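You operate a simulated robot arm through the tools that you are given. There is no shell and no other tool.

You are at the controls of a simulated robot arm. One attempt, no reset.

TASK
Put the roll marked 10 in the steel dish and lock the till.
Fine: the coin rolls are in the till; the TILL key opens it; press it once, stand the roll upright, shut the drawer, then turn its key to the red mark. Set down upright: what you pick out.

It is judged by the outcome, as a careful person would: the job done as asked, and still so three seconds after it is handed in. It fails if anything else is knocked over, pushed out of place, dropped, spilled or broken.

THE ROBOT
A 6-joint arm with a two-finger gripper, fixed in place. Base frame: the origin is on the floor under the middle of its stand, x ahead of it, y to its left, z up. Lengths are in mm, angles in rad, forces in N, time in s.
With the tool pointing down near the work surface it reaches from about 380 to 860 mm from the base axis. Its first joint turns from -2.897 to 2.897 rad. Payload 2.45 kg.
The TCP is the grasp point between the finger pads, 20 mm short of the fingertips. In the tool frame z runs along the fingers and y along their closing line. The gripper opens to 140 mm; its body begins 168 mm behind the TCP.
Orientation is told as [roll, pitch, yaw] about the base's x, y, z axes, in that order, counted from this pose: with the fingers straight down and closing along the base's y, the tool's x points along the base's -x, its y along +y and its z along -z.

THE INTERFACE
- The arm moves only by the tool servo_tool. Its argument "rows" is a list of rows, each an object (a shift or turn left out is 0, a gripper value left out holds the last) with "travel": the shift along the tool's x, y, z in mm, a list of three; "rotation": the turn, a rotation vector about the tool's x, y, z in rad, a list of three. In form: [{"travel": [x, y, z], "rotation": [wx, wy, wz]}, ...]. A call has 1 to 20 rows; each row shifts and turns the commanded pose from where the row before left it, along the tool's axes as they then stand. "hand" is the finger opening in mm, from 0 to 140, set as the call begins (left out, the last holds). A row lasts 0.2 s, in which the tool goes at most 50 mm and 0.15 rad; a call with a longer step from one row to the next is refused whole, and so is a gripper value outside its range. A pose out of reach is approached as far as the arm can. The call stops where the force on the tool passes 50 N (or 10 N more than at its start, if that is more) or the arm is blocked; 0.2 s more then pass. Each finger travels about 45 mm/s and halts on what it meets, pressing with about 43 N; the grip force reading is that of the motor and also rises with nothing between the fingers. The clock runs only during rows and for 0.2 s after the last one: add rows that do not move to give the fingers time. It gives the time, the measured TCP pose, the force on the tool (base axes), the opening and the grip force at its end, in the units of the frame above (readings bear some noise), with the torque about the TCP (base axes, N m) and any sound that the robot's microphone picked up.
- Cameras (640 x 400 px; columns grow to the right, rows downward): "scene" is fixed at [57.2, -503.4, 1673.6]; the picture's right is [-0.33, -0.94, 0.00], its down [-0.63, 0.22, -0.75] and it looks along [0.70, -0.25, -0.67] (base axes); focal length 262 px, centre (320, 200). "wrist" rides on the gripper at [78, 11, -209] in the tool frame; the picture's right is [-0.14, 0.99, 0.00], its down [-0.92, -0.13, -0.37] and it looks along [-0.36, -0.05, 0.93] (tool axes); focal length 280 px, centre (320, 200). There is no depth. A picture from a camera that has moved, and an enlarged one, comes with that camera's place and axes in the base frame and with its lens. The place of the scene camera against the robot may be out by one fixed shift of up to 12 mm in any direction.
- get_image(camera): a new picture of that camera. It takes no simulated time.
- slide_trunk(by): moves the trunk up (or, below 0, down) by that many mm; the arm rides with it, the base frame stays. It gives what a move gives, with no picture.
- inspect(camera, box): a new picture of the part [left, top, right, bottom] of that camera's present view, enlarged. It takes no simulated time.
- job_done(): hands the job in; it is judged then, once.

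Nothing tells you positions but the pictures and the camera data. Unless the task says otherwise, let go and move clear before handing in.

The tools are called after "Request:" as a command line: name --argument value ..., lists and objects as JSON in quotes. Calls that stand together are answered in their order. servo_tool: Moves the arm, as the interface text tells. Its arguments: {"type":"object","properties":{"rows":{"type":"array"},"hand":{"type":"number"}},"required":["rows"]} The other tools are called the same way: slide_trunk (by) moves the trunk up or down; get_image (camera) takes a picture; inspect (camera, box) takes an enlarged picture of a part of a camera's view; job_done () hands the job in.

At the start:

```text
time: 0.0
ee_pos: [547.5, -378.5, 1420.5]
orientation: [0.001, 0.0, -0.001]
contact_force: [0.0, 0.4, 0.4]
torque: [-0.01, -0.02, 0.03]
grip_width: 139.9
grip_force: 0.0
trunk travel left (down, up): [-100.0, 130.0]
```

scene: 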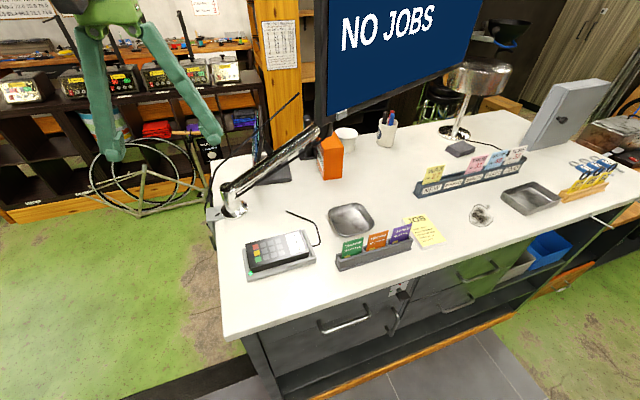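
wrist: 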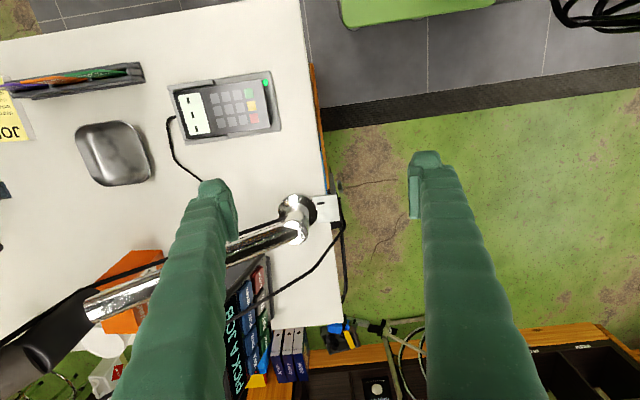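

I see a counter with a card terminal, a steel dish, a lamp arm, a monitor and drawers under the counter. I'll look closer at each part before moving.

Request:
inspect --camera "scene" --box '[220, 200, 380, 300]'

Request:
inspect --camera "scene" --box '[300, 260, 540, 400]'

Request:
inspect --camera "scene" --box '[380, 120, 640, 280]'

Request:
inspect --camera "wrist" --box '[60, 40, 320, 220]'

```text
4.00 times, centred on (300, 250) of scene
camera zoom: at [57.2, -503.4, 1673.6], right [-0.33, -0.94, 0.0], down [-0.63, 0.22, -0.75], along [0.7, -0.25, -0.67], focal length 1050 px, centre (400, 0)
```

zoom: 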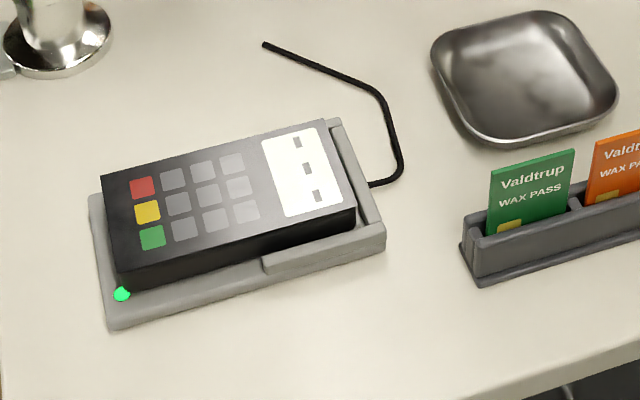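

```text
2.67 times, centred on (420, 330) of scene
camera zoom: at [57.2, -503.4, 1673.6], right [-0.33, -0.94, 0.0], down [-0.63, 0.22, -0.75], along [0.7, -0.25, -0.67], focal length 700 px, centre (53, -147)
```

zoom: 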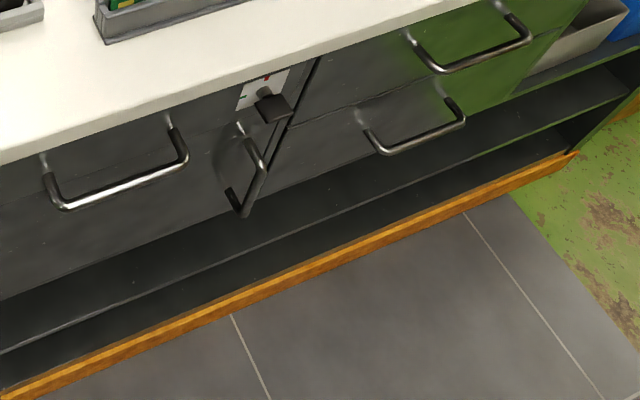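

```text
2.46 times, centred on (510, 200) of scene
camera zoom: at [57.2, -503.4, 1673.6], right [-0.33, -0.94, 0.0], down [-0.63, 0.22, -0.75], along [0.7, -0.25, -0.67], focal length 646 px, centre (-148, 200)
```

zoom: 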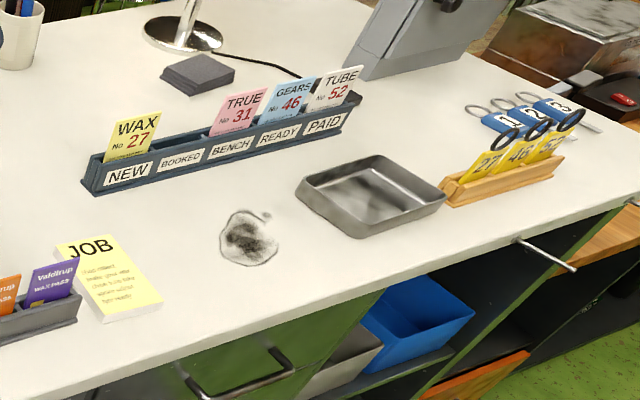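

```text
2.22 times, centred on (190, 130) of wrist
camera zoom: at [469.1, -367.2, 1628.6], right [0.14, 0.99, 0.0], down [0.92, -0.13, 0.37], along [0.36, -0.05, -0.93], focal length 623 px, centre (609, 356)
```

zoom: 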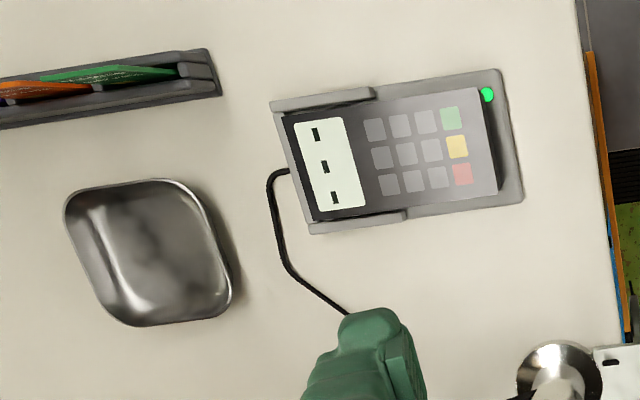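

The till drawer seems to be the left one, with a lock plate beside it. I'll zoom in to find the TILL key and the lock.

Request:
inspect --camera "scene" --box '[370, 270, 430, 310]'

Request:
inspect --camera "scene" --box '[300, 290, 420, 365]'

Request:
inspect --camera "scene" --box '[240, 80, 400, 180]'

Request:
inspect --camera "scene" --box '[430, 60, 630, 180]'

Request:
inspect --camera "scene" --box '[0, 0, 240, 150]'

Request:
inspect --camera "scene" --box '[180, 100, 340, 240]'

```text
10.00 times, centred on (400, 290) of scene
camera zoom: at [57.2, -503.4, 1673.6], right [-0.33, -0.94, 0.0], down [-0.63, 0.22, -0.75], along [0.7, -0.25, -0.67], focal length 2624 px, centre (-480, -700)
```

zoom: 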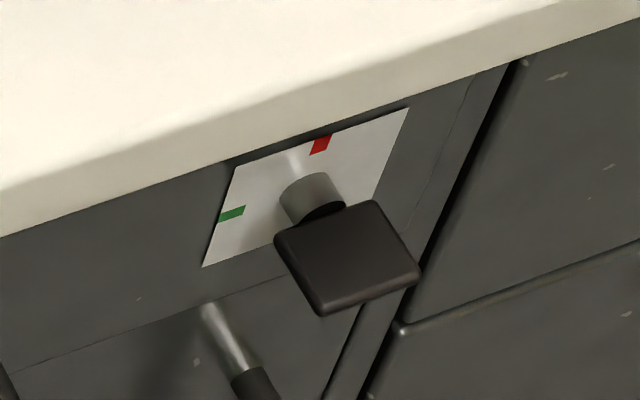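

```text
5.33 times, centred on (360, 328) of scene
camera zoom: at [57.2, -503.4, 1673.6], right [-0.33, -0.94, 0.0], down [-0.63, 0.22, -0.75], along [0.7, -0.25, -0.67], focal length 1400 px, centre (107, -480)
```

zoom: 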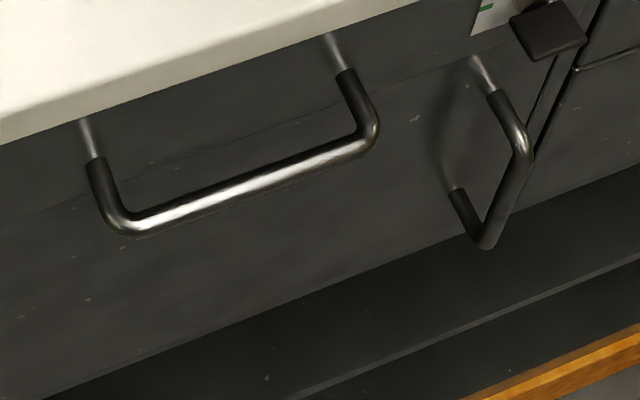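

```text
4.00 times, centred on (320, 130) of scene
camera zoom: at [57.2, -503.4, 1673.6], right [-0.33, -0.94, 0.0], down [-0.63, 0.22, -0.75], along [0.7, -0.25, -0.67], focal length 1050 px, centre (320, 480)
```

zoom: 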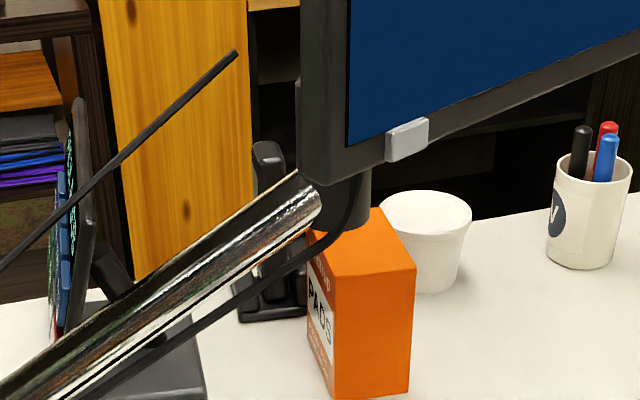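

```text
3.20 times, centred on (530, 120) of scene
camera zoom: at [57.2, -503.4, 1673.6], right [-0.33, -0.94, 0.0], down [-0.63, 0.22, -0.75], along [0.7, -0.25, -0.67], focal length 840 px, centre (-352, 456)
```

zoom: 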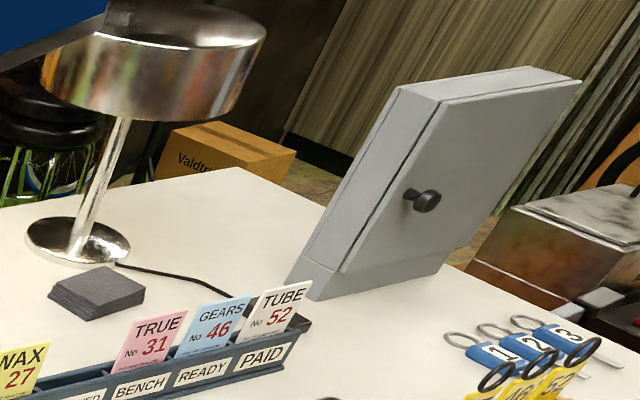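

```text
2.67 times, centred on (120, 75) of scene
camera zoom: at [57.2, -503.4, 1673.6], right [-0.33, -0.94, 0.0], down [-0.63, 0.22, -0.75], along [0.7, -0.25, -0.67], focal length 700 px, centre (853, 533)
```

zoom: 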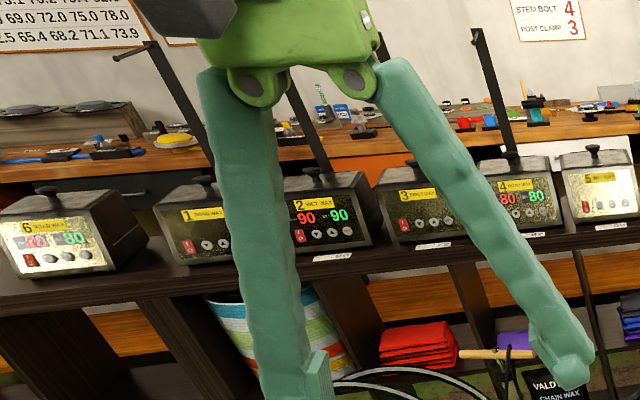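

```text
2.86 times, centred on (260, 170) of scene
camera zoom: at [57.2, -503.4, 1673.6], right [-0.33, -0.94, 0.0], down [-0.63, 0.22, -0.75], along [0.7, -0.25, -0.67], focal length 750 px, centre (491, 286)
```

zoom: 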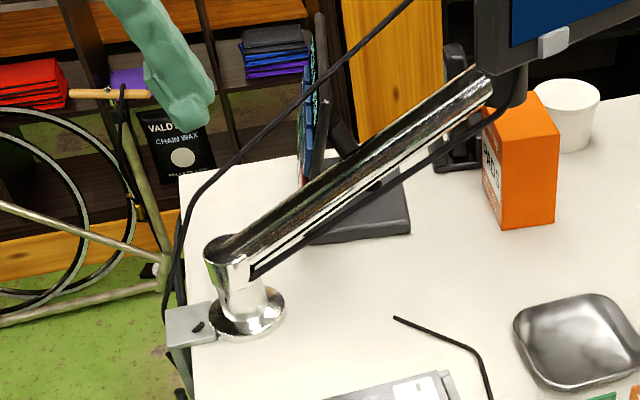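

I take the counter top to be near z = 1100 with its front edge near x = 315. I still need to find the TILL key, so I'll inspect more of both views.

Request:
inspect --camera "wrist" --box '[60, 230, 220, 400]'

Request:
inspect --camera "wrist" --box '[200, 240, 360, 400]'

Request:
inspect --camera "wrist" --box '[0, 60, 100, 160]'

Request:
inspect --camera "scene" --box '[235, 225, 325, 285]'

Request:
inspect --camera "scene" --box '[420, 130, 520, 200]'

Request:
inspect --camera "scene" --box '[540, 100, 640, 260]'

```text
2.35 times, centred on (140, 315) of wrist
camera zoom: at [469.1, -367.2, 1628.6], right [0.14, 0.99, 0.0], down [0.92, -0.13, 0.37], along [0.36, -0.05, -0.93], focal length 660 px, centre (744, -71)
```

zoom: 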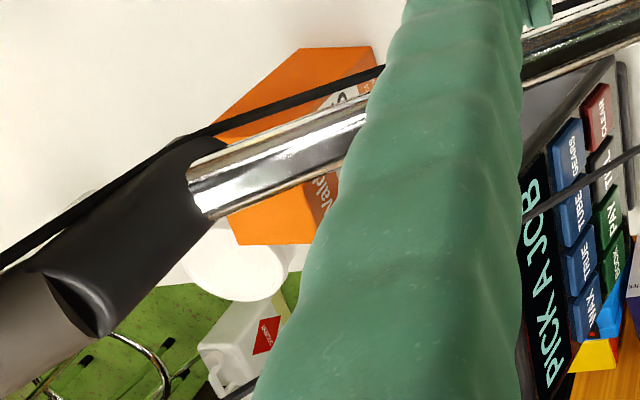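

```text
2.50 times, centred on (280, 320) of wrist
camera zoom: at [469.1, -367.2, 1628.6], right [0.14, 0.99, 0.0], down [0.92, -0.13, 0.37], along [0.36, -0.05, -0.93], focal length 701 px, centre (420, -100)
```

zoom: 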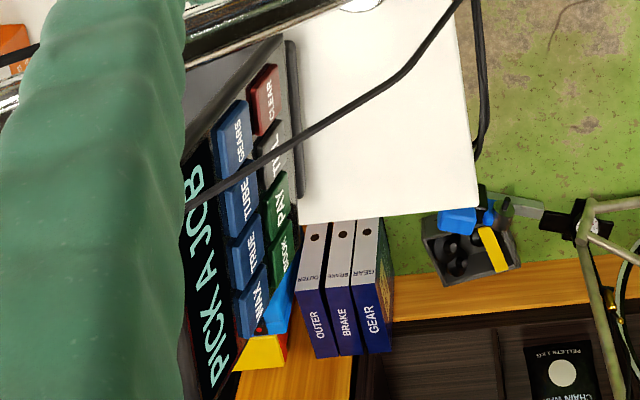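

```text
4.00 times, centred on (50, 110) of wrist
camera zoom: at [469.1, -367.2, 1628.6], right [0.14, 0.99, 0.0], down [0.92, -0.13, 0.37], along [0.36, -0.05, -0.93], focal length 1122 px, centre (1400, 560)
```

zoom: 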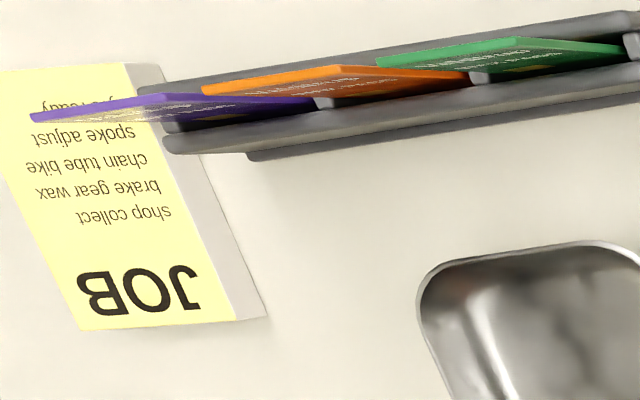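

```text
6.67 times, centred on (280, 255) of scene
camera zoom: at [57.2, -503.4, 1673.6], right [-0.33, -0.94, 0.0], down [-0.63, 0.22, -0.75], along [0.7, -0.25, -0.67], focal length 1749 px, centre (587, -167)
```

zoom: 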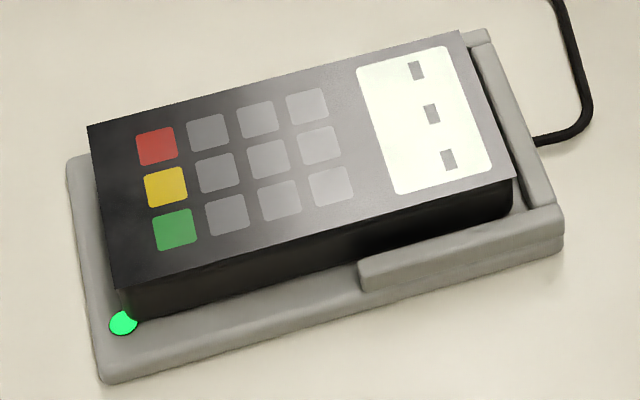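

```text
5.71 times, centred on (470, 165) of scene
camera zoom: at [57.2, -503.4, 1673.6], right [-0.33, -0.94, 0.0], down [-0.63, 0.22, -0.75], along [0.7, -0.25, -0.67], focal length 1500 px, centre (-537, 400)
```

zoom: 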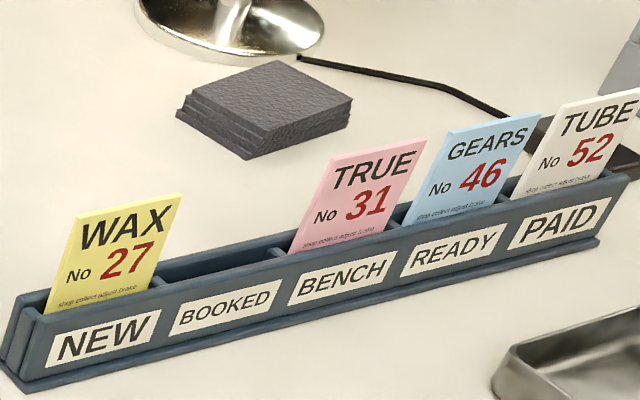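

```text
2.50 times, centred on (590, 180) of scene
camera zoom: at [57.2, -503.4, 1673.6], right [-0.33, -0.94, 0.0], down [-0.63, 0.22, -0.75], along [0.7, -0.25, -0.67], focal length 656 px, centre (-355, 250)
```

zoom: 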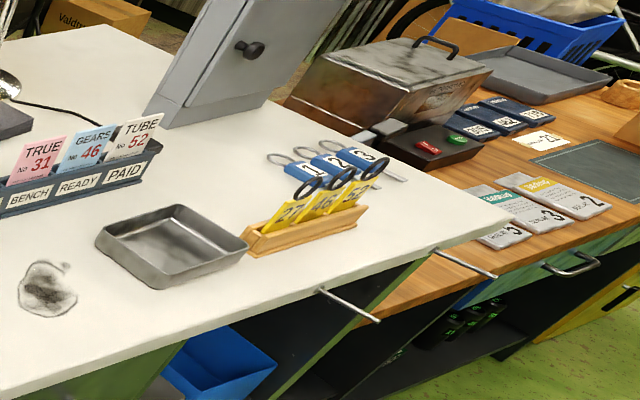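

The till terminal with CLEAR / TILL / PAY / BOOK keys stands on the far left of the counter, about (815, -515), facing +y. I'll bring the arm to the open side at y ≈ -250 and tilt it to look at that panel squarely.

Request:
servo_tool --rows '[{"travel": [0, 40, 0]}, {"travel": [0, 45, 0]}, {"travel": [0, 45, 0]}, {"travel": [-40, 0, 0]}, {"travel": [-40, 0, 0]}, {"travel": [-40, 0, 0]}, {"travel": [-32, 0, 0]}, {"rotation": [0.15, 0, 0]}, {"rotation": [0.15, 0, 0]}, {"rotation": [0.15, 0, 0]}, {"rotation": [0.15, 0, 0]}, {"rotation": [0.15, 0, 0]}, {"rotation": [0.15, 0, 0]}, {"rotation": [0.15, 0, 0]}, {}]' --hand 0

Request:
get_image --camera "wrist"

Request:
get_image --camera "scene"

```text
time: 3.2
ee_pos: [689.1, -242.4, 1415.7]
orientation: [-1.05, -0.002, 0.001]
contact_force: [-0.5, -0.1, 0.4]
torque: [0.01, 0.02, -0.02]
grip_width: 0.2
grip_force: 29.7
out of reach, approached as far as the arm can: row 7
trunk travel left (down, up): [-100.0, 130.0]
```

```text
taken
camera wrist: at [611.7, -56.8, 1509.6], right [0.14, 0.49, -0.86], down [0.92, 0.26, 0.29], along [0.36, -0.83, -0.42], focal length 280 px, centre (320, 200)
```

wrist: 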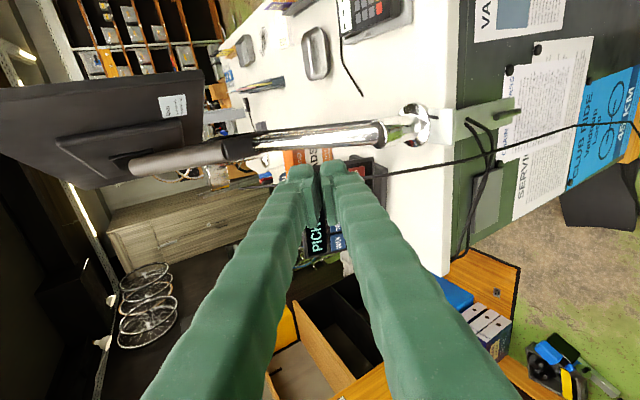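

```text
taken
```

scene: 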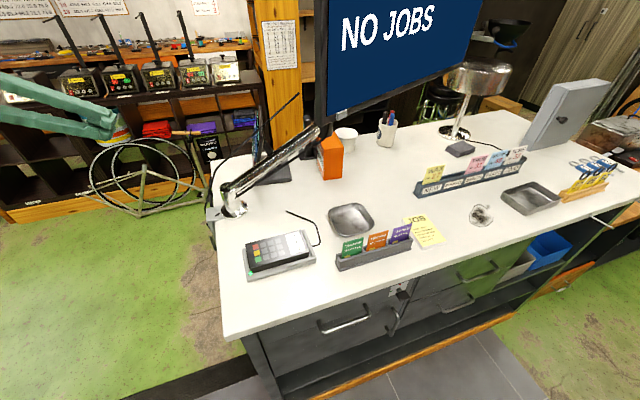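

The panel is right behind the fingertips in this view. I'll tilt the tool up a little so the panel moves beside the fingers.

Request:
servo_tool --rows '[{"rotation": [0.15, 0, 0]}, {"rotation": [0.15, 0, 0]}, {"rotation": [0.1, 0, 0]}, {}]' --hand 0

Request:
get_image --camera "wrist"

Request:
inspect --camera "wrist" --box '[340, 130, 540, 290]'

```text
time: 4.2
ee_pos: [690.1, -242.8, 1416.2]
orientation: [-1.45, -0.001, -0.001]
contact_force: [-0.4, 0.2, 0.2]
torque: [0.02, 0.0, 0.0]
grip_width: 0.1
grip_force: 29.6
trunk travel left (down, up): [-100.0, 130.0]
```

```text
taken
camera wrist: at [612.4, -35.2, 1429.6], right [0.14, 0.12, -0.98], down [0.92, 0.35, 0.17], along [0.36, -0.93, -0.06], focal length 280 px, centre (320, 200)
```

wrist: 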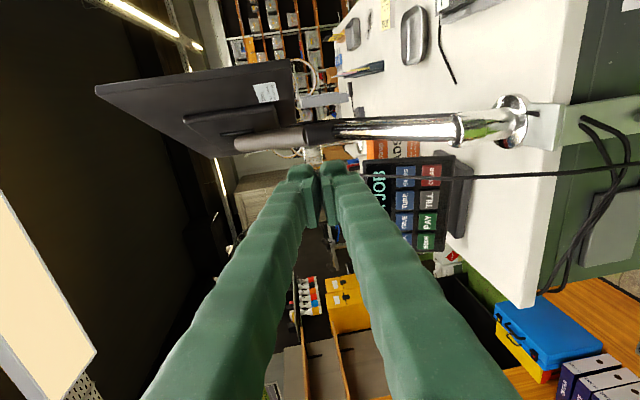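

```text
2.50 times, centred on (440, 210) of wrist
camera zoom: at [612.4, -35.2, 1429.6], right [0.14, 0.12, -0.98], down [0.92, 0.35, 0.17], along [0.36, -0.93, -0.06], focal length 701 px, centre (20, 175)
```

zoom: 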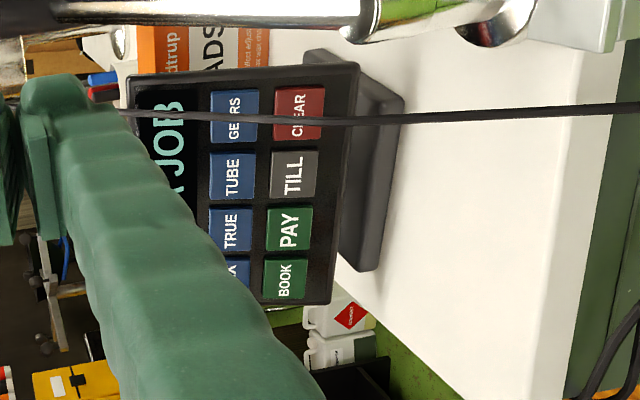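

The TILL key is the grey one. By triangulation I put it near (850, -539, 1176), on a face leaning back about 20°, and the hanging black cable is in the plane x ≈ 765. I'll take a pressing orientation and move to the far-x side of that cable, then look again.

Request:
servo_tool --rows '[{"rotation": [-0.15, 0, 0]}, {"rotation": [-0.15, 0, 0]}, {"rotation": [-0.15, 0, 0]}, {"rotation": [-0.133, 0, 0]}, {"rotation": [0, -0.142, 0]}, {"rotation": [0, -0.142, 0]}, {"travel": [7.9, 33.0, 26.9]}, {"travel": [7.9, 33.0, 26.9]}, {"travel": [7.9, 33.0, 26.9]}, {"travel": [-39.4, 0, 11.5]}, {"travel": [-39.4, 0, 11.5]}, {"travel": [-39.4, 0, 11.5]}, {"travel": [-39.4, 0, 11.5]}, {}]' --hand 0

Request:
get_image --camera "wrist"

Request:
get_image --camera "scene"

```text
time: 7.2
ee_pos: [850.9, -243.7, 1286.8]
orientation: [-0.886, -0.183, 0.219]
contact_force: [-0.2, -1.2, -0.1]
torque: [0.01, -0.04, 0.01]
grip_width: 0.0
grip_force: 29.2
trunk travel left (down, up): [-100.0, 130.0]
```

```text
taken
camera wrist: at [717.8, -100.6, 1394.6], right [0.13, 0.67, -0.73], down [0.78, 0.38, 0.49], along [0.61, -0.64, -0.47], focal length 280 px, centre (320, 200)
```

wrist: 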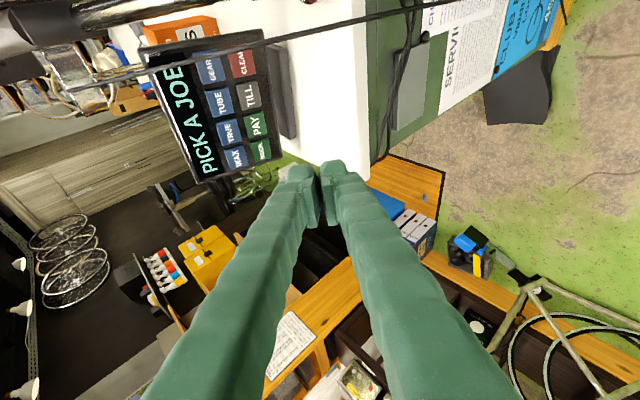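

```text
taken
```

scene: 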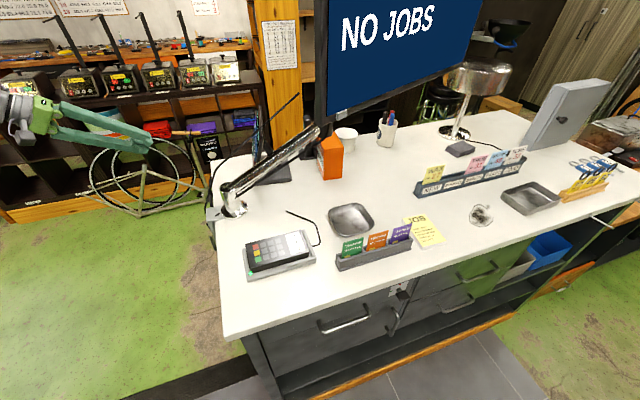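

The panel is clearly visible now. I'll zoom in for a precise fix on the TILL key and the cable.

Request:
inspect --camera "wrist" --box '[140, 0, 300, 200]'

Request:
inspect --camera "wrist" --box '[200, 60, 290, 120]'

```text
2.00 times, centred on (220, 100) of wrist
camera zoom: at [717.8, -100.6, 1394.6], right [0.13, 0.67, -0.73], down [0.78, 0.38, 0.49], along [0.61, -0.64, -0.47], focal length 561 px, centre (520, 400)
```

zoom: 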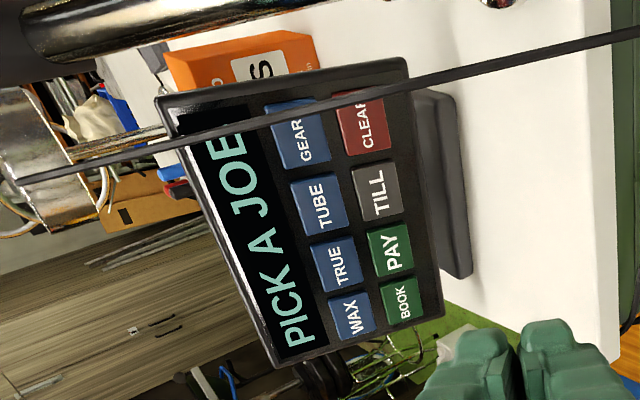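

```text
6.67 times, centred on (245, 90) of wrist
camera zoom: at [717.8, -100.6, 1394.6], right [0.13, 0.67, -0.73], down [0.78, 0.38, 0.49], along [0.61, -0.64, -0.47], focal length 1869 px, centre (820, 933)
```

zoom: 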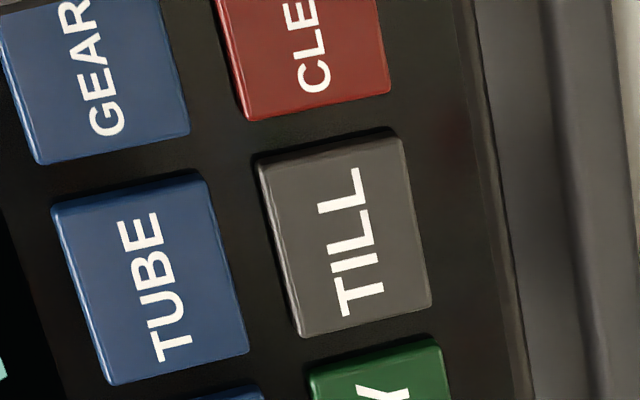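

TILL is at about (849.5, -539.4, 1175.7), and three views agree. The cable passes at x ≈ 765–780, about 58 mm from the tool axis on my planned line. I'll go to a standoff about 40 mm off the key and check again.

Request:
servo_tool --rows '[{"travel": [9.9, -13.05, 38.6]}, {"travel": [9.9, -13.05, 38.6]}, {"travel": [9.9, -13.05, 38.6]}, {"travel": [9.9, -13.05, 38.6]}, {"travel": [9.9, -13.05, 38.6]}, {"travel": [9.9, -13.05, 38.6]}, {}]' --hand 0

Request:
get_image --camera "wrist"

Request:
get_image --camera "scene"

Request:
inspect --camera "wrist" --box '[200, 40, 440, 200]'

```text
time: 8.8
ee_pos: [858.4, -475.7, 1188.7]
orientation: [-0.888, -0.184, 0.218]
contact_force: [-0.4, 0.4, 0.4]
torque: [0.01, -0.02, 0.0]
grip_width: 0.0
grip_force: 29.5
trunk travel left (down, up): [-100.0, 130.0]
```

```text
taken
camera wrist: at [725.3, -334.0, 1296.4], right [0.13, 0.67, -0.73], down [0.78, 0.38, 0.49], along [0.61, -0.64, -0.47], focal length 280 px, centre (320, 200)
```

wrist: 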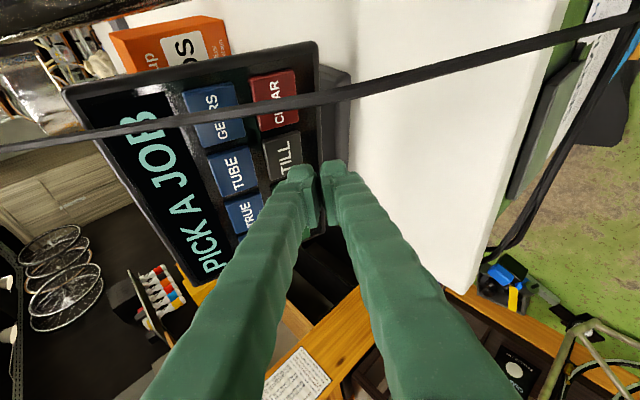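

```text
taken
```

scene: 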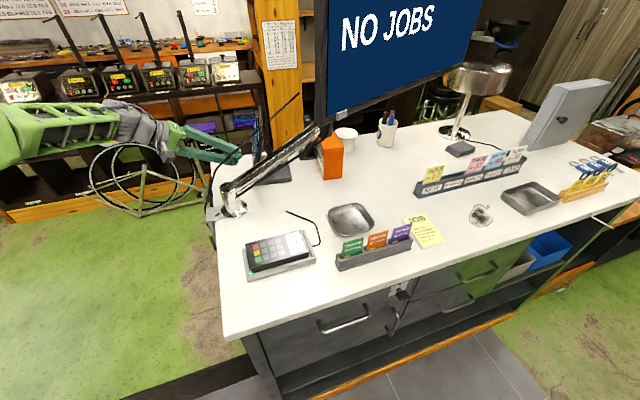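

```text
2.50 times, centred on (320, 120) of wrist
camera zoom: at [725.3, -334.0, 1296.4], right [0.13, 0.67, -0.73], down [0.78, 0.38, 0.49], along [0.61, -0.64, -0.47], focal length 701 px, centre (320, 400)
```

zoom: 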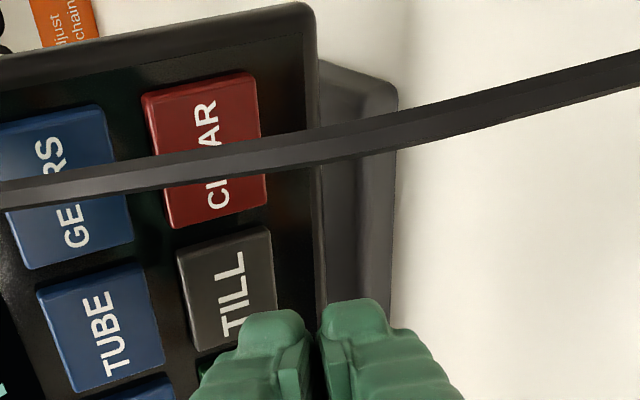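

The picture matches the prediction. I'll close in to a few mm from the key along the face normal, then press in small steps while watching force and sound.

Request:
servo_tool --rows '[{"travel": [3.7, -5.25, 12.7]}, {"travel": [3.1, -4.4, 10.7]}, {}]' --hand 0

Request:
inspect --camera "wrist" --box '[200, 40, 440, 200]'

```text
time: 9.6
ee_pos: [860.2, -501.0, 1181.0]
orientation: [-0.887, -0.183, 0.217]
contact_force: [-0.2, 0.4, -0.5]
torque: [-0.03, -0.01, 0.0]
grip_width: 0.0
grip_force: 29.6
trunk travel left (down, up): [-100.0, 130.0]
```

```text
2.50 times, centred on (320, 120) of wrist
camera zoom: at [727.8, -358.1, 1288.5], right [0.13, 0.67, -0.73], down [0.78, 0.38, 0.49], along [0.61, -0.64, -0.47], focal length 701 px, centre (320, 400)
```

zoom: 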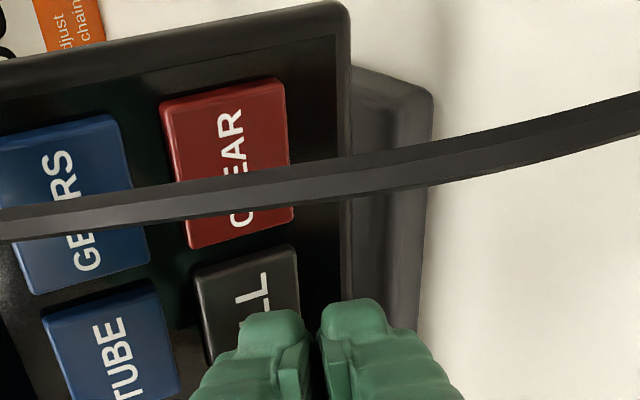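

Request:
servo_tool --rows '[{"travel": [1.2, -1.6, 4.0]}, {"travel": [0.8, -0.9, 2.0]}, {}]' --hand 0

Request:
inspect --camera "wrist" --box '[240, 80, 400, 180]'

```text
time: 10.4
ee_pos: [861.3, -507.7, 1178.8]
orientation: [-0.886, -0.183, 0.216]
contact_force: [-0.4, 0.8, -0.2]
torque: [0.0, 0.05, -0.01]
grip_width: 0.0
grip_force: 29.5
trunk travel left (down, up): [-100.0, 130.0]
```

```text
4.00 times, centred on (320, 130) of wrist
camera zoom: at [727.2, -365.1, 1286.5], right [0.13, 0.67, -0.73], down [0.78, 0.38, 0.49], along [0.61, -0.64, -0.47], focal length 1122 px, centre (320, 480)
```

zoom: 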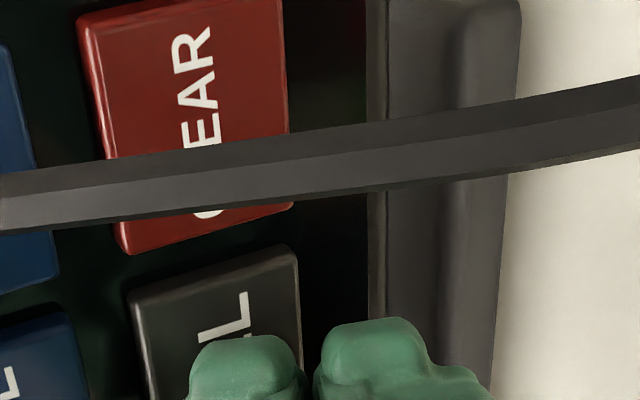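

Request:
servo_tool --rows '[{"travel": [0.9, -1.1, 2.6]}, {}]' --hand 0

```text
time: 11.0
ee_pos: [860.0, -510.3, 1179.1]
orientation: [-0.886, -0.183, 0.217]
contact_force: [0.1, 0.2, -0.4]
torque: [0.02, 0.01, 0.02]
grip_width: 0.1
grip_force: 29.8
trunk travel left (down, up): [-100.0, 130.0]
```

Request:
servo_tool --rows '[{"travel": [0.9, -1.1, 2.6]}, {}]' --hand 0

```text
time: 11.6
ee_pos: [861.3, -514.0, 1178.7]
orientation: [-0.885, -0.185, 0.218]
contact_force: [-0.1, -0.5, 0.4]
torque: [0.0, 0.04, 0.01]
grip_width: 0.0
grip_force: 29.3
trunk travel left (down, up): [-100.0, 130.0]
```

Request:
servo_tool --rows '[{"travel": [0.9, -1.0, 2.6]}, {}]' --hand 0

Request:
inspect --camera "wrist" --box '[240, 80, 400, 180]'

```text
time: 12.2
ee_pos: [861.5, -516.2, 1177.4]
orientation: [-0.886, -0.184, 0.219]
contact_force: [0.5, 0.7, 1.8]
torque: [0.02, 0.01, 0.02]
grip_width: 0.2
grip_force: 29.4
trunk travel left (down, up): [-100.0, 130.0]
heard: click
```

```text
4.00 times, centred on (320, 130) of wrist
camera zoom: at [728.1, -373.5, 1284.6], right [0.13, 0.67, -0.73], down [0.78, 0.38, 0.49], along [0.61, -0.64, -0.47], focal length 1122 px, centre (320, 480)
```

zoom: 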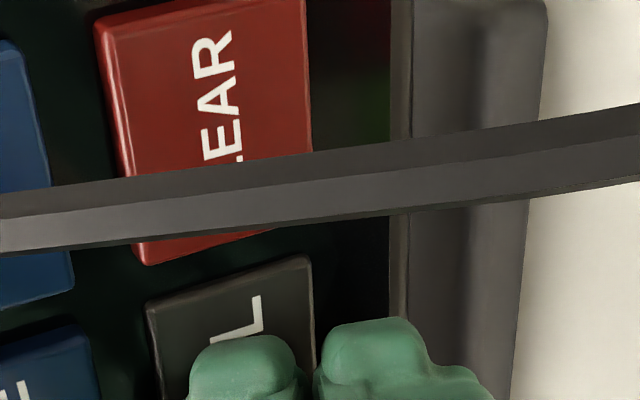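

I heard a click. I'll back straight off without touching the key again and check the drawer.

Request:
servo_tool --rows '[{"travel": [-6, 8, -20]}, {"travel": [-10, 13, -38]}, {}]' --hand 0

Request:
get_image --camera "scene"

Request:
get_image --camera "wrist"

```text
time: 13.0
ee_pos: [858.7, -456.4, 1199.2]
orientation: [-0.886, -0.182, 0.219]
contact_force: [-0.3, -0.6, -0.1]
torque: [-0.02, -0.02, -0.01]
grip_width: 0.1
grip_force: 29.6
trunk travel left (down, up): [-100.0, 130.0]
```

```text
taken
```

scene: 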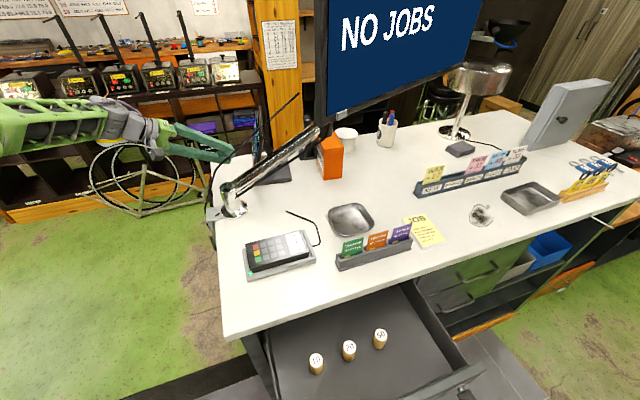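

```text
taken
camera wrist: at [726.1, -312.9, 1306.4], right [0.13, 0.67, -0.73], down [0.78, 0.38, 0.49], along [0.61, -0.64, -0.47], focal length 280 px, centre (320, 200)
```

wrist: 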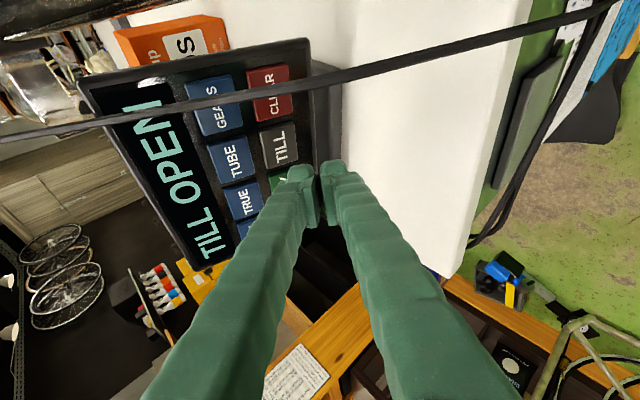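

The screen shows TILL OPEN and the drawer has come out, with three coin rolls standing in it. I'll inspect the drawer.

Request:
inspect --camera "scene" --box '[290, 310, 410, 390]'

Request:
inspect --camera "scene" --box '[240, 260, 500, 400]'

Request:
inspect --camera "scene" --box '[310, 190, 390, 245]'

```text
5.00 times, centred on (350, 350) of scene
camera zoom: at [57.2, -503.4, 1673.6], right [-0.33, -0.94, 0.0], down [-0.63, 0.22, -0.75], along [0.7, -0.25, -0.67], focal length 1312 px, centre (170, -550)
```

zoom: 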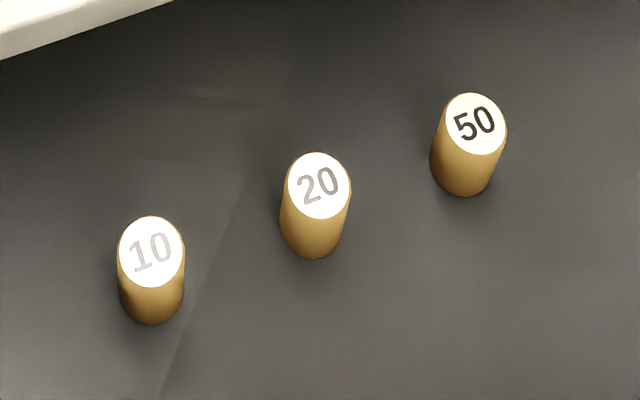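

```text
2.46 times, centred on (370, 330) of scene
camera zoom: at [57.2, -503.4, 1673.6], right [-0.33, -0.94, 0.0], down [-0.63, 0.22, -0.75], along [0.7, -0.25, -0.67], focal length 646 px, centre (197, -120)
```

zoom: 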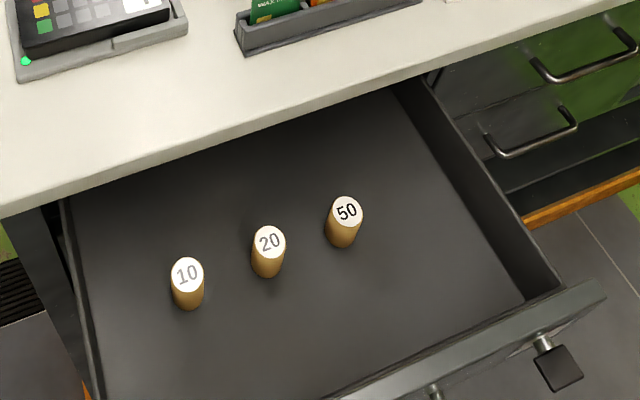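

```text
7.27 times, centred on (350, 218) of scene
camera zoom: at [57.2, -503.4, 1673.6], right [-0.33, -0.94, 0.0], down [-0.63, 0.22, -0.75], along [0.7, -0.25, -0.67], focal length 1908 px, centre (102, 73)
```

zoom: 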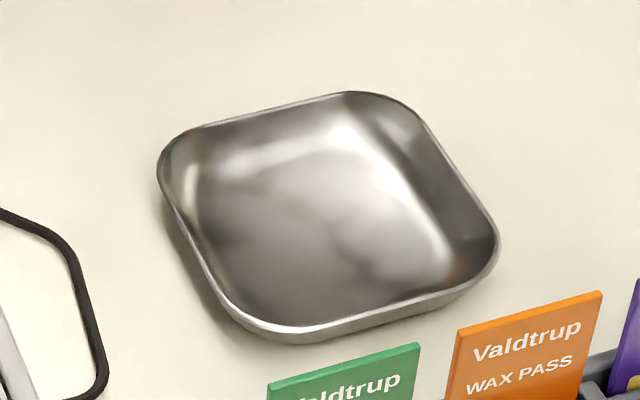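

The rolls stand in a line at about x = 240, and roll 10 is the nearest to the left side at y ≈ -561. The lock and its key are on the drawer front. I'll retreat the way I came and straighten the tool.

Request:
servo_tool --rows '[{"travel": [-10, 13, -39]}, {"travel": [-10, 13, -39]}, {"travel": [-10, 13, -39]}, {"travel": [-10, 13, -39]}, {"travel": [-10, 13, -39]}, {"travel": [39.4, 0, -11.5]}, {"travel": [39.4, 0, -11.5]}, {"travel": [39.4, 0, -11.5]}, {"travel": [39.4, 0, -11.5]}, {"travel": [-7.9, -33.0, -26.9]}, {"travel": [-7.9, -33.0, -26.9]}, {"travel": [-7.9, -33.0, -26.9]}, {"rotation": [0, 0.142, 0]}, {"rotation": [0, 0.142, 0]}, {"rotation": [-0.1445, 0, 0]}, {"rotation": [-0.1445, 0, 0]}, {"rotation": [-0.1445, 0, 0]}, {"rotation": [-0.1445, 0, 0]}, {"rotation": [-0.1445, 0, 0]}, {"rotation": [-0.1445, 0, 0]}]' --hand 0

Request:
get_image --camera "wrist"

```text
time: 17.2
ee_pos: [692.3, -262.7, 1406.6]
orientation: [0.004, 0.001, 0.0]
contact_force: [1.0, -0.5, -0.8]
torque: [0.08, 0.08, 0.0]
grip_width: 0.0
grip_force: 29.5
trunk travel left (down, up): [-100.0, 130.0]
```

```text
taken
camera wrist: at [613.5, -253.6, 1616.4], right [0.14, 0.99, 0.0], down [0.92, -0.13, 0.37], along [0.36, -0.05, -0.93], focal length 280 px, centre (320, 200)
```

wrist: 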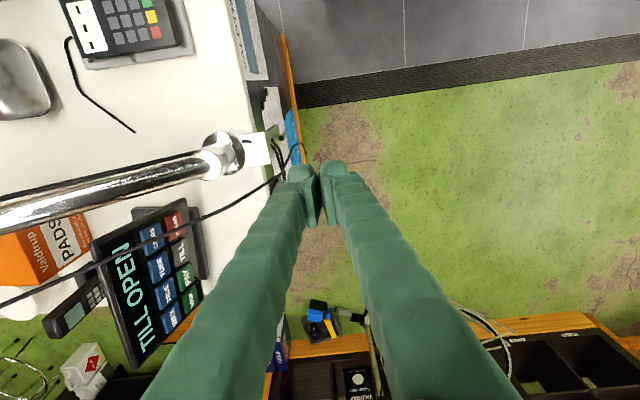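

Request:
servo_tool --rows '[{"travel": [36.3, -29, -3.5]}, {"travel": [36.3, -29, -3.5]}, {"travel": [36.3, -29, -3.5]}, {"travel": [36.3, -29, -3.5]}, {"rotation": [0, 0, 0.1384]}, {"rotation": [0, 0, 0.1384]}, {"rotation": [0, 0, 0.1384]}, {"rotation": [0, 0, 0.1384]}, {"rotation": [0, 0, 0.1384]}, {"rotation": [0, 0, 0.1384]}, {"rotation": [0, 0, 0.1384]}, {"rotation": [0, -0.13, 0]}, {"rotation": [0, -0.13, 0]}, {"rotation": [0, -0.13, 0]}, {"rotation": [0, -0.13, 0]}, {}]' --hand 0

Request:
get_image --camera "wrist"

Request:
get_image --camera "scene"

```text
time: 20.6
ee_pos: [544.8, -378.2, 1423.9]
orientation: [0.0, -0.521, -0.97]
contact_force: [0.1, -0.3, 0.6]
torque: [0.0, -0.01, -0.02]
grip_width: 0.0
grip_force: 29.6
trunk travel left (down, up): [-100.0, 130.0]
```

```text
taken
camera wrist: at [456.9, -230.7, 1566.1], right [0.88, 0.46, 0.07], down [0.24, -0.58, 0.78], along [0.4, -0.67, -0.62], focal length 280 px, centre (320, 200)
```

wrist: 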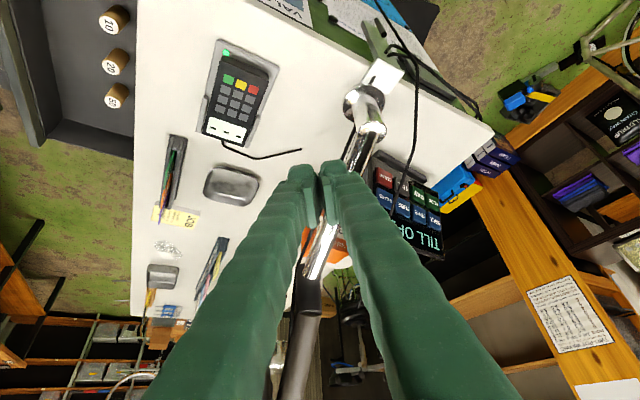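

```text
taken
```

scene: 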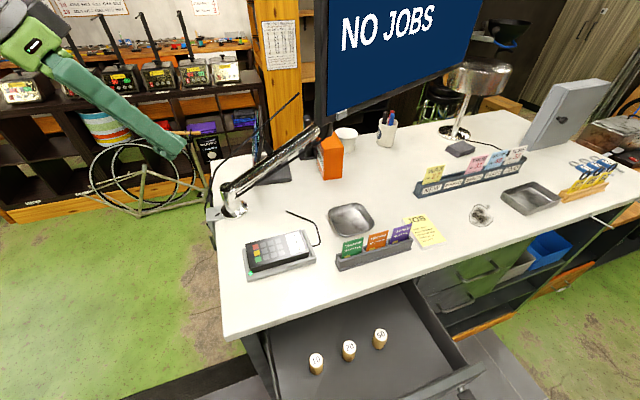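

From here I can see the rolls, the dish and the terminal. I'll zoom in to fix the positions of roll 10 and the dish.

Request:
inspect --camera "wrist" --box '[70, 0, 150, 120]'

Request:
inspect --camera "wrist" --box '[140, 120, 300, 240]'

```text
3.33 times, centred on (110, 60) of wrist
camera zoom: at [456.9, -230.7, 1566.1], right [0.88, 0.46, 0.07], down [0.24, -0.58, 0.78], along [0.4, -0.67, -0.62], focal length 935 px, centre (1020, 667)
```

zoom: 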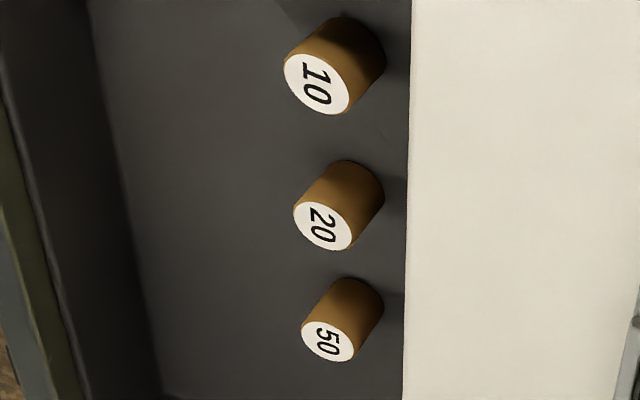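

```text
3.33 times, centred on (220, 180) of wrist
camera zoom: at [456.9, -230.7, 1566.1], right [0.88, 0.46, 0.07], down [0.24, -0.58, 0.78], along [0.4, -0.67, -0.62], focal length 935 px, centre (653, 267)
```

zoom: 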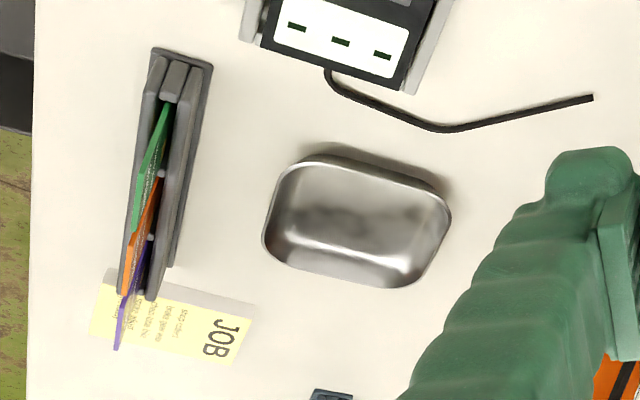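

I put the dish rim centre near (532, -788, 1080), about 950 mm from the base axis, so I need a tilted tool to reach it, and the roll has to be gripped with that same tilt. I'll move above the drawer now.

Request:
servo_tool --rows '[{"travel": [19.6, -40, 16]}, {"travel": [19.6, -40, 16]}, {"travel": [19.6, -40, 16]}, {"travel": [19.6, -40, 16]}, {"travel": [19.6, -40, 16]}, {"travel": [19.6, -40, 16]}, {"travel": [19.6, -40, 16]}, {"travel": [19.6, -40, 16]}, {}]' --hand 50

Request:
get_image --camera "wrist"

Request:
get_image --camera "scene"

```text
time: 22.6
ee_pos: [241.1, -497.7, 1232.5]
orientation: [-0.001, -0.52, -0.969]
contact_force: [0.0, -0.2, -0.2]
torque: [0.0, -0.01, 0.04]
grip_width: 50.0
grip_force: 0.2
trunk travel left (down, up): [-100.0, 130.0]
```

```text
taken
camera wrist: at [152.6, -350.9, 1373.7], right [0.88, 0.46, 0.07], down [0.24, -0.58, 0.78], along [0.4, -0.67, -0.63], focal length 280 px, centre (320, 200)
```

wrist: 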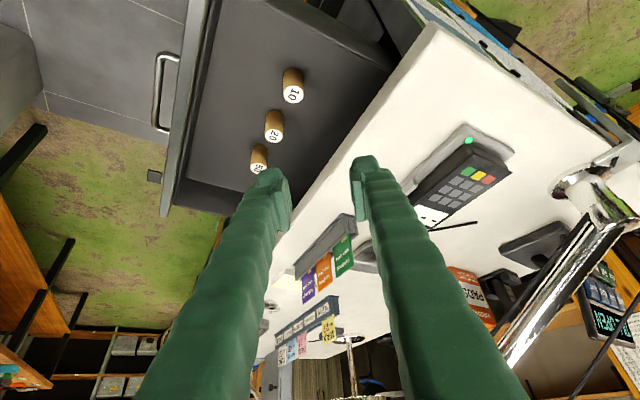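

```text
taken
```

scene: 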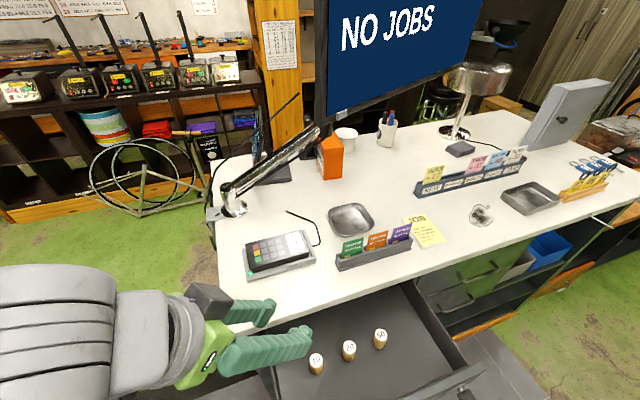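

Request:
inspect --camera "wrist" --box '[230, 50, 330, 180]'

Request:
inspect --camera "wrist" --box '[130, 0, 430, 220]'

```text
3.08 times, centred on (280, 115) of wrist
camera zoom: at [152.6, -350.9, 1373.7], right [0.88, 0.46, 0.07], down [0.24, -0.58, 0.78], along [0.4, -0.67, -0.63], focal length 863 px, centre (443, 462)
```

zoom: 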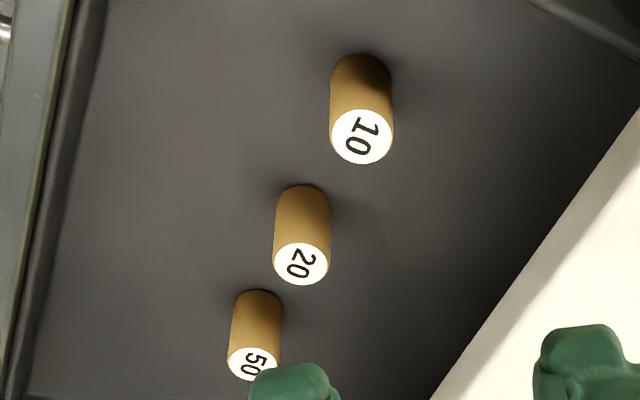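

```text
1.82 times, centred on (280, 110) of wrist
camera zoom: at [152.6, -350.9, 1373.7], right [0.88, 0.46, 0.07], down [0.24, -0.58, 0.78], along [0.4, -0.67, -0.63], focal length 510 px, centre (393, 364)
```

zoom: 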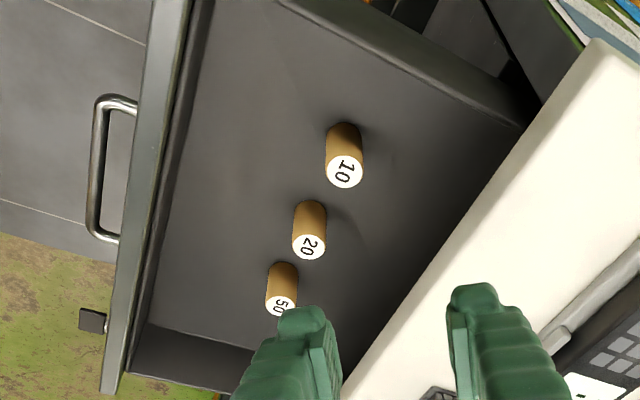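

Roll 10's top is at about (247, -559, 982); it is 30 mm across, about 56 mm tall and stands on the drawer floor at z ≈ 926. I'll go to a pre-grasp point 80 mm back along the tool axis, fingers 50 mm open.

Request:
servo_tool --rows '[{"travel": [17.3, -6.0, 36]}, {"travel": [17.3, -6.0, 36]}, {"travel": [17.3, -6.0, 36]}, {"travel": [17.3, -6.0, 36]}, {"travel": [17.3, -6.0, 36]}, {}]' --hand 52

Request:
get_image --camera "wrist"

Request:
inspect --camera "wrist" --box '[230, 80, 410, 200]'

Request:
get_image --camera "scene"

```text
time: 24.0
ee_pos: [222.2, -527.8, 1036.3]
orientation: [0.001, -0.517, -0.973]
contact_force: [0.7, -1.2, 0.2]
torque: [-0.02, 0.0, 0.0]
grip_width: 51.8
grip_force: 0.0
trunk travel left (down, up): [-100.0, 130.0]
```

```text
taken
camera wrist: at [134.8, -381.0, 1178.3], right [0.88, 0.46, 0.07], down [0.24, -0.58, 0.78], along [0.4, -0.67, -0.63], focal length 280 px, centre (320, 200)
```

wrist: 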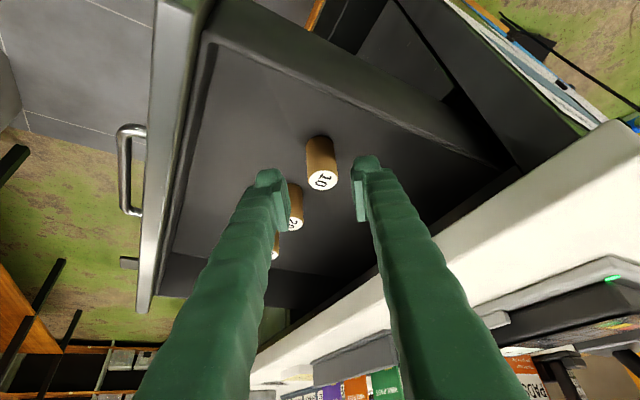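

```text
3.33 times, centred on (320, 140) of wrist
camera zoom: at [134.8, -381.0, 1178.3], right [0.88, 0.46, 0.07], down [0.24, -0.58, 0.78], along [0.4, -0.67, -0.63], focal length 935 px, centre (320, 400)
```

zoom: 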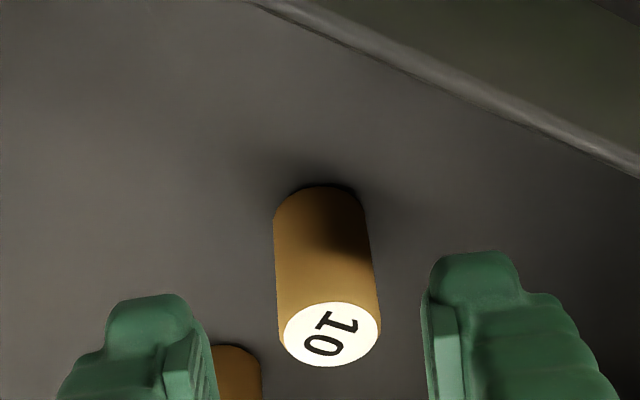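

```text
taken
```

scene: 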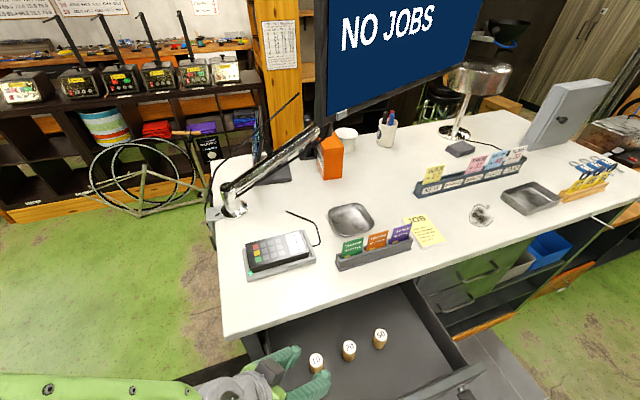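

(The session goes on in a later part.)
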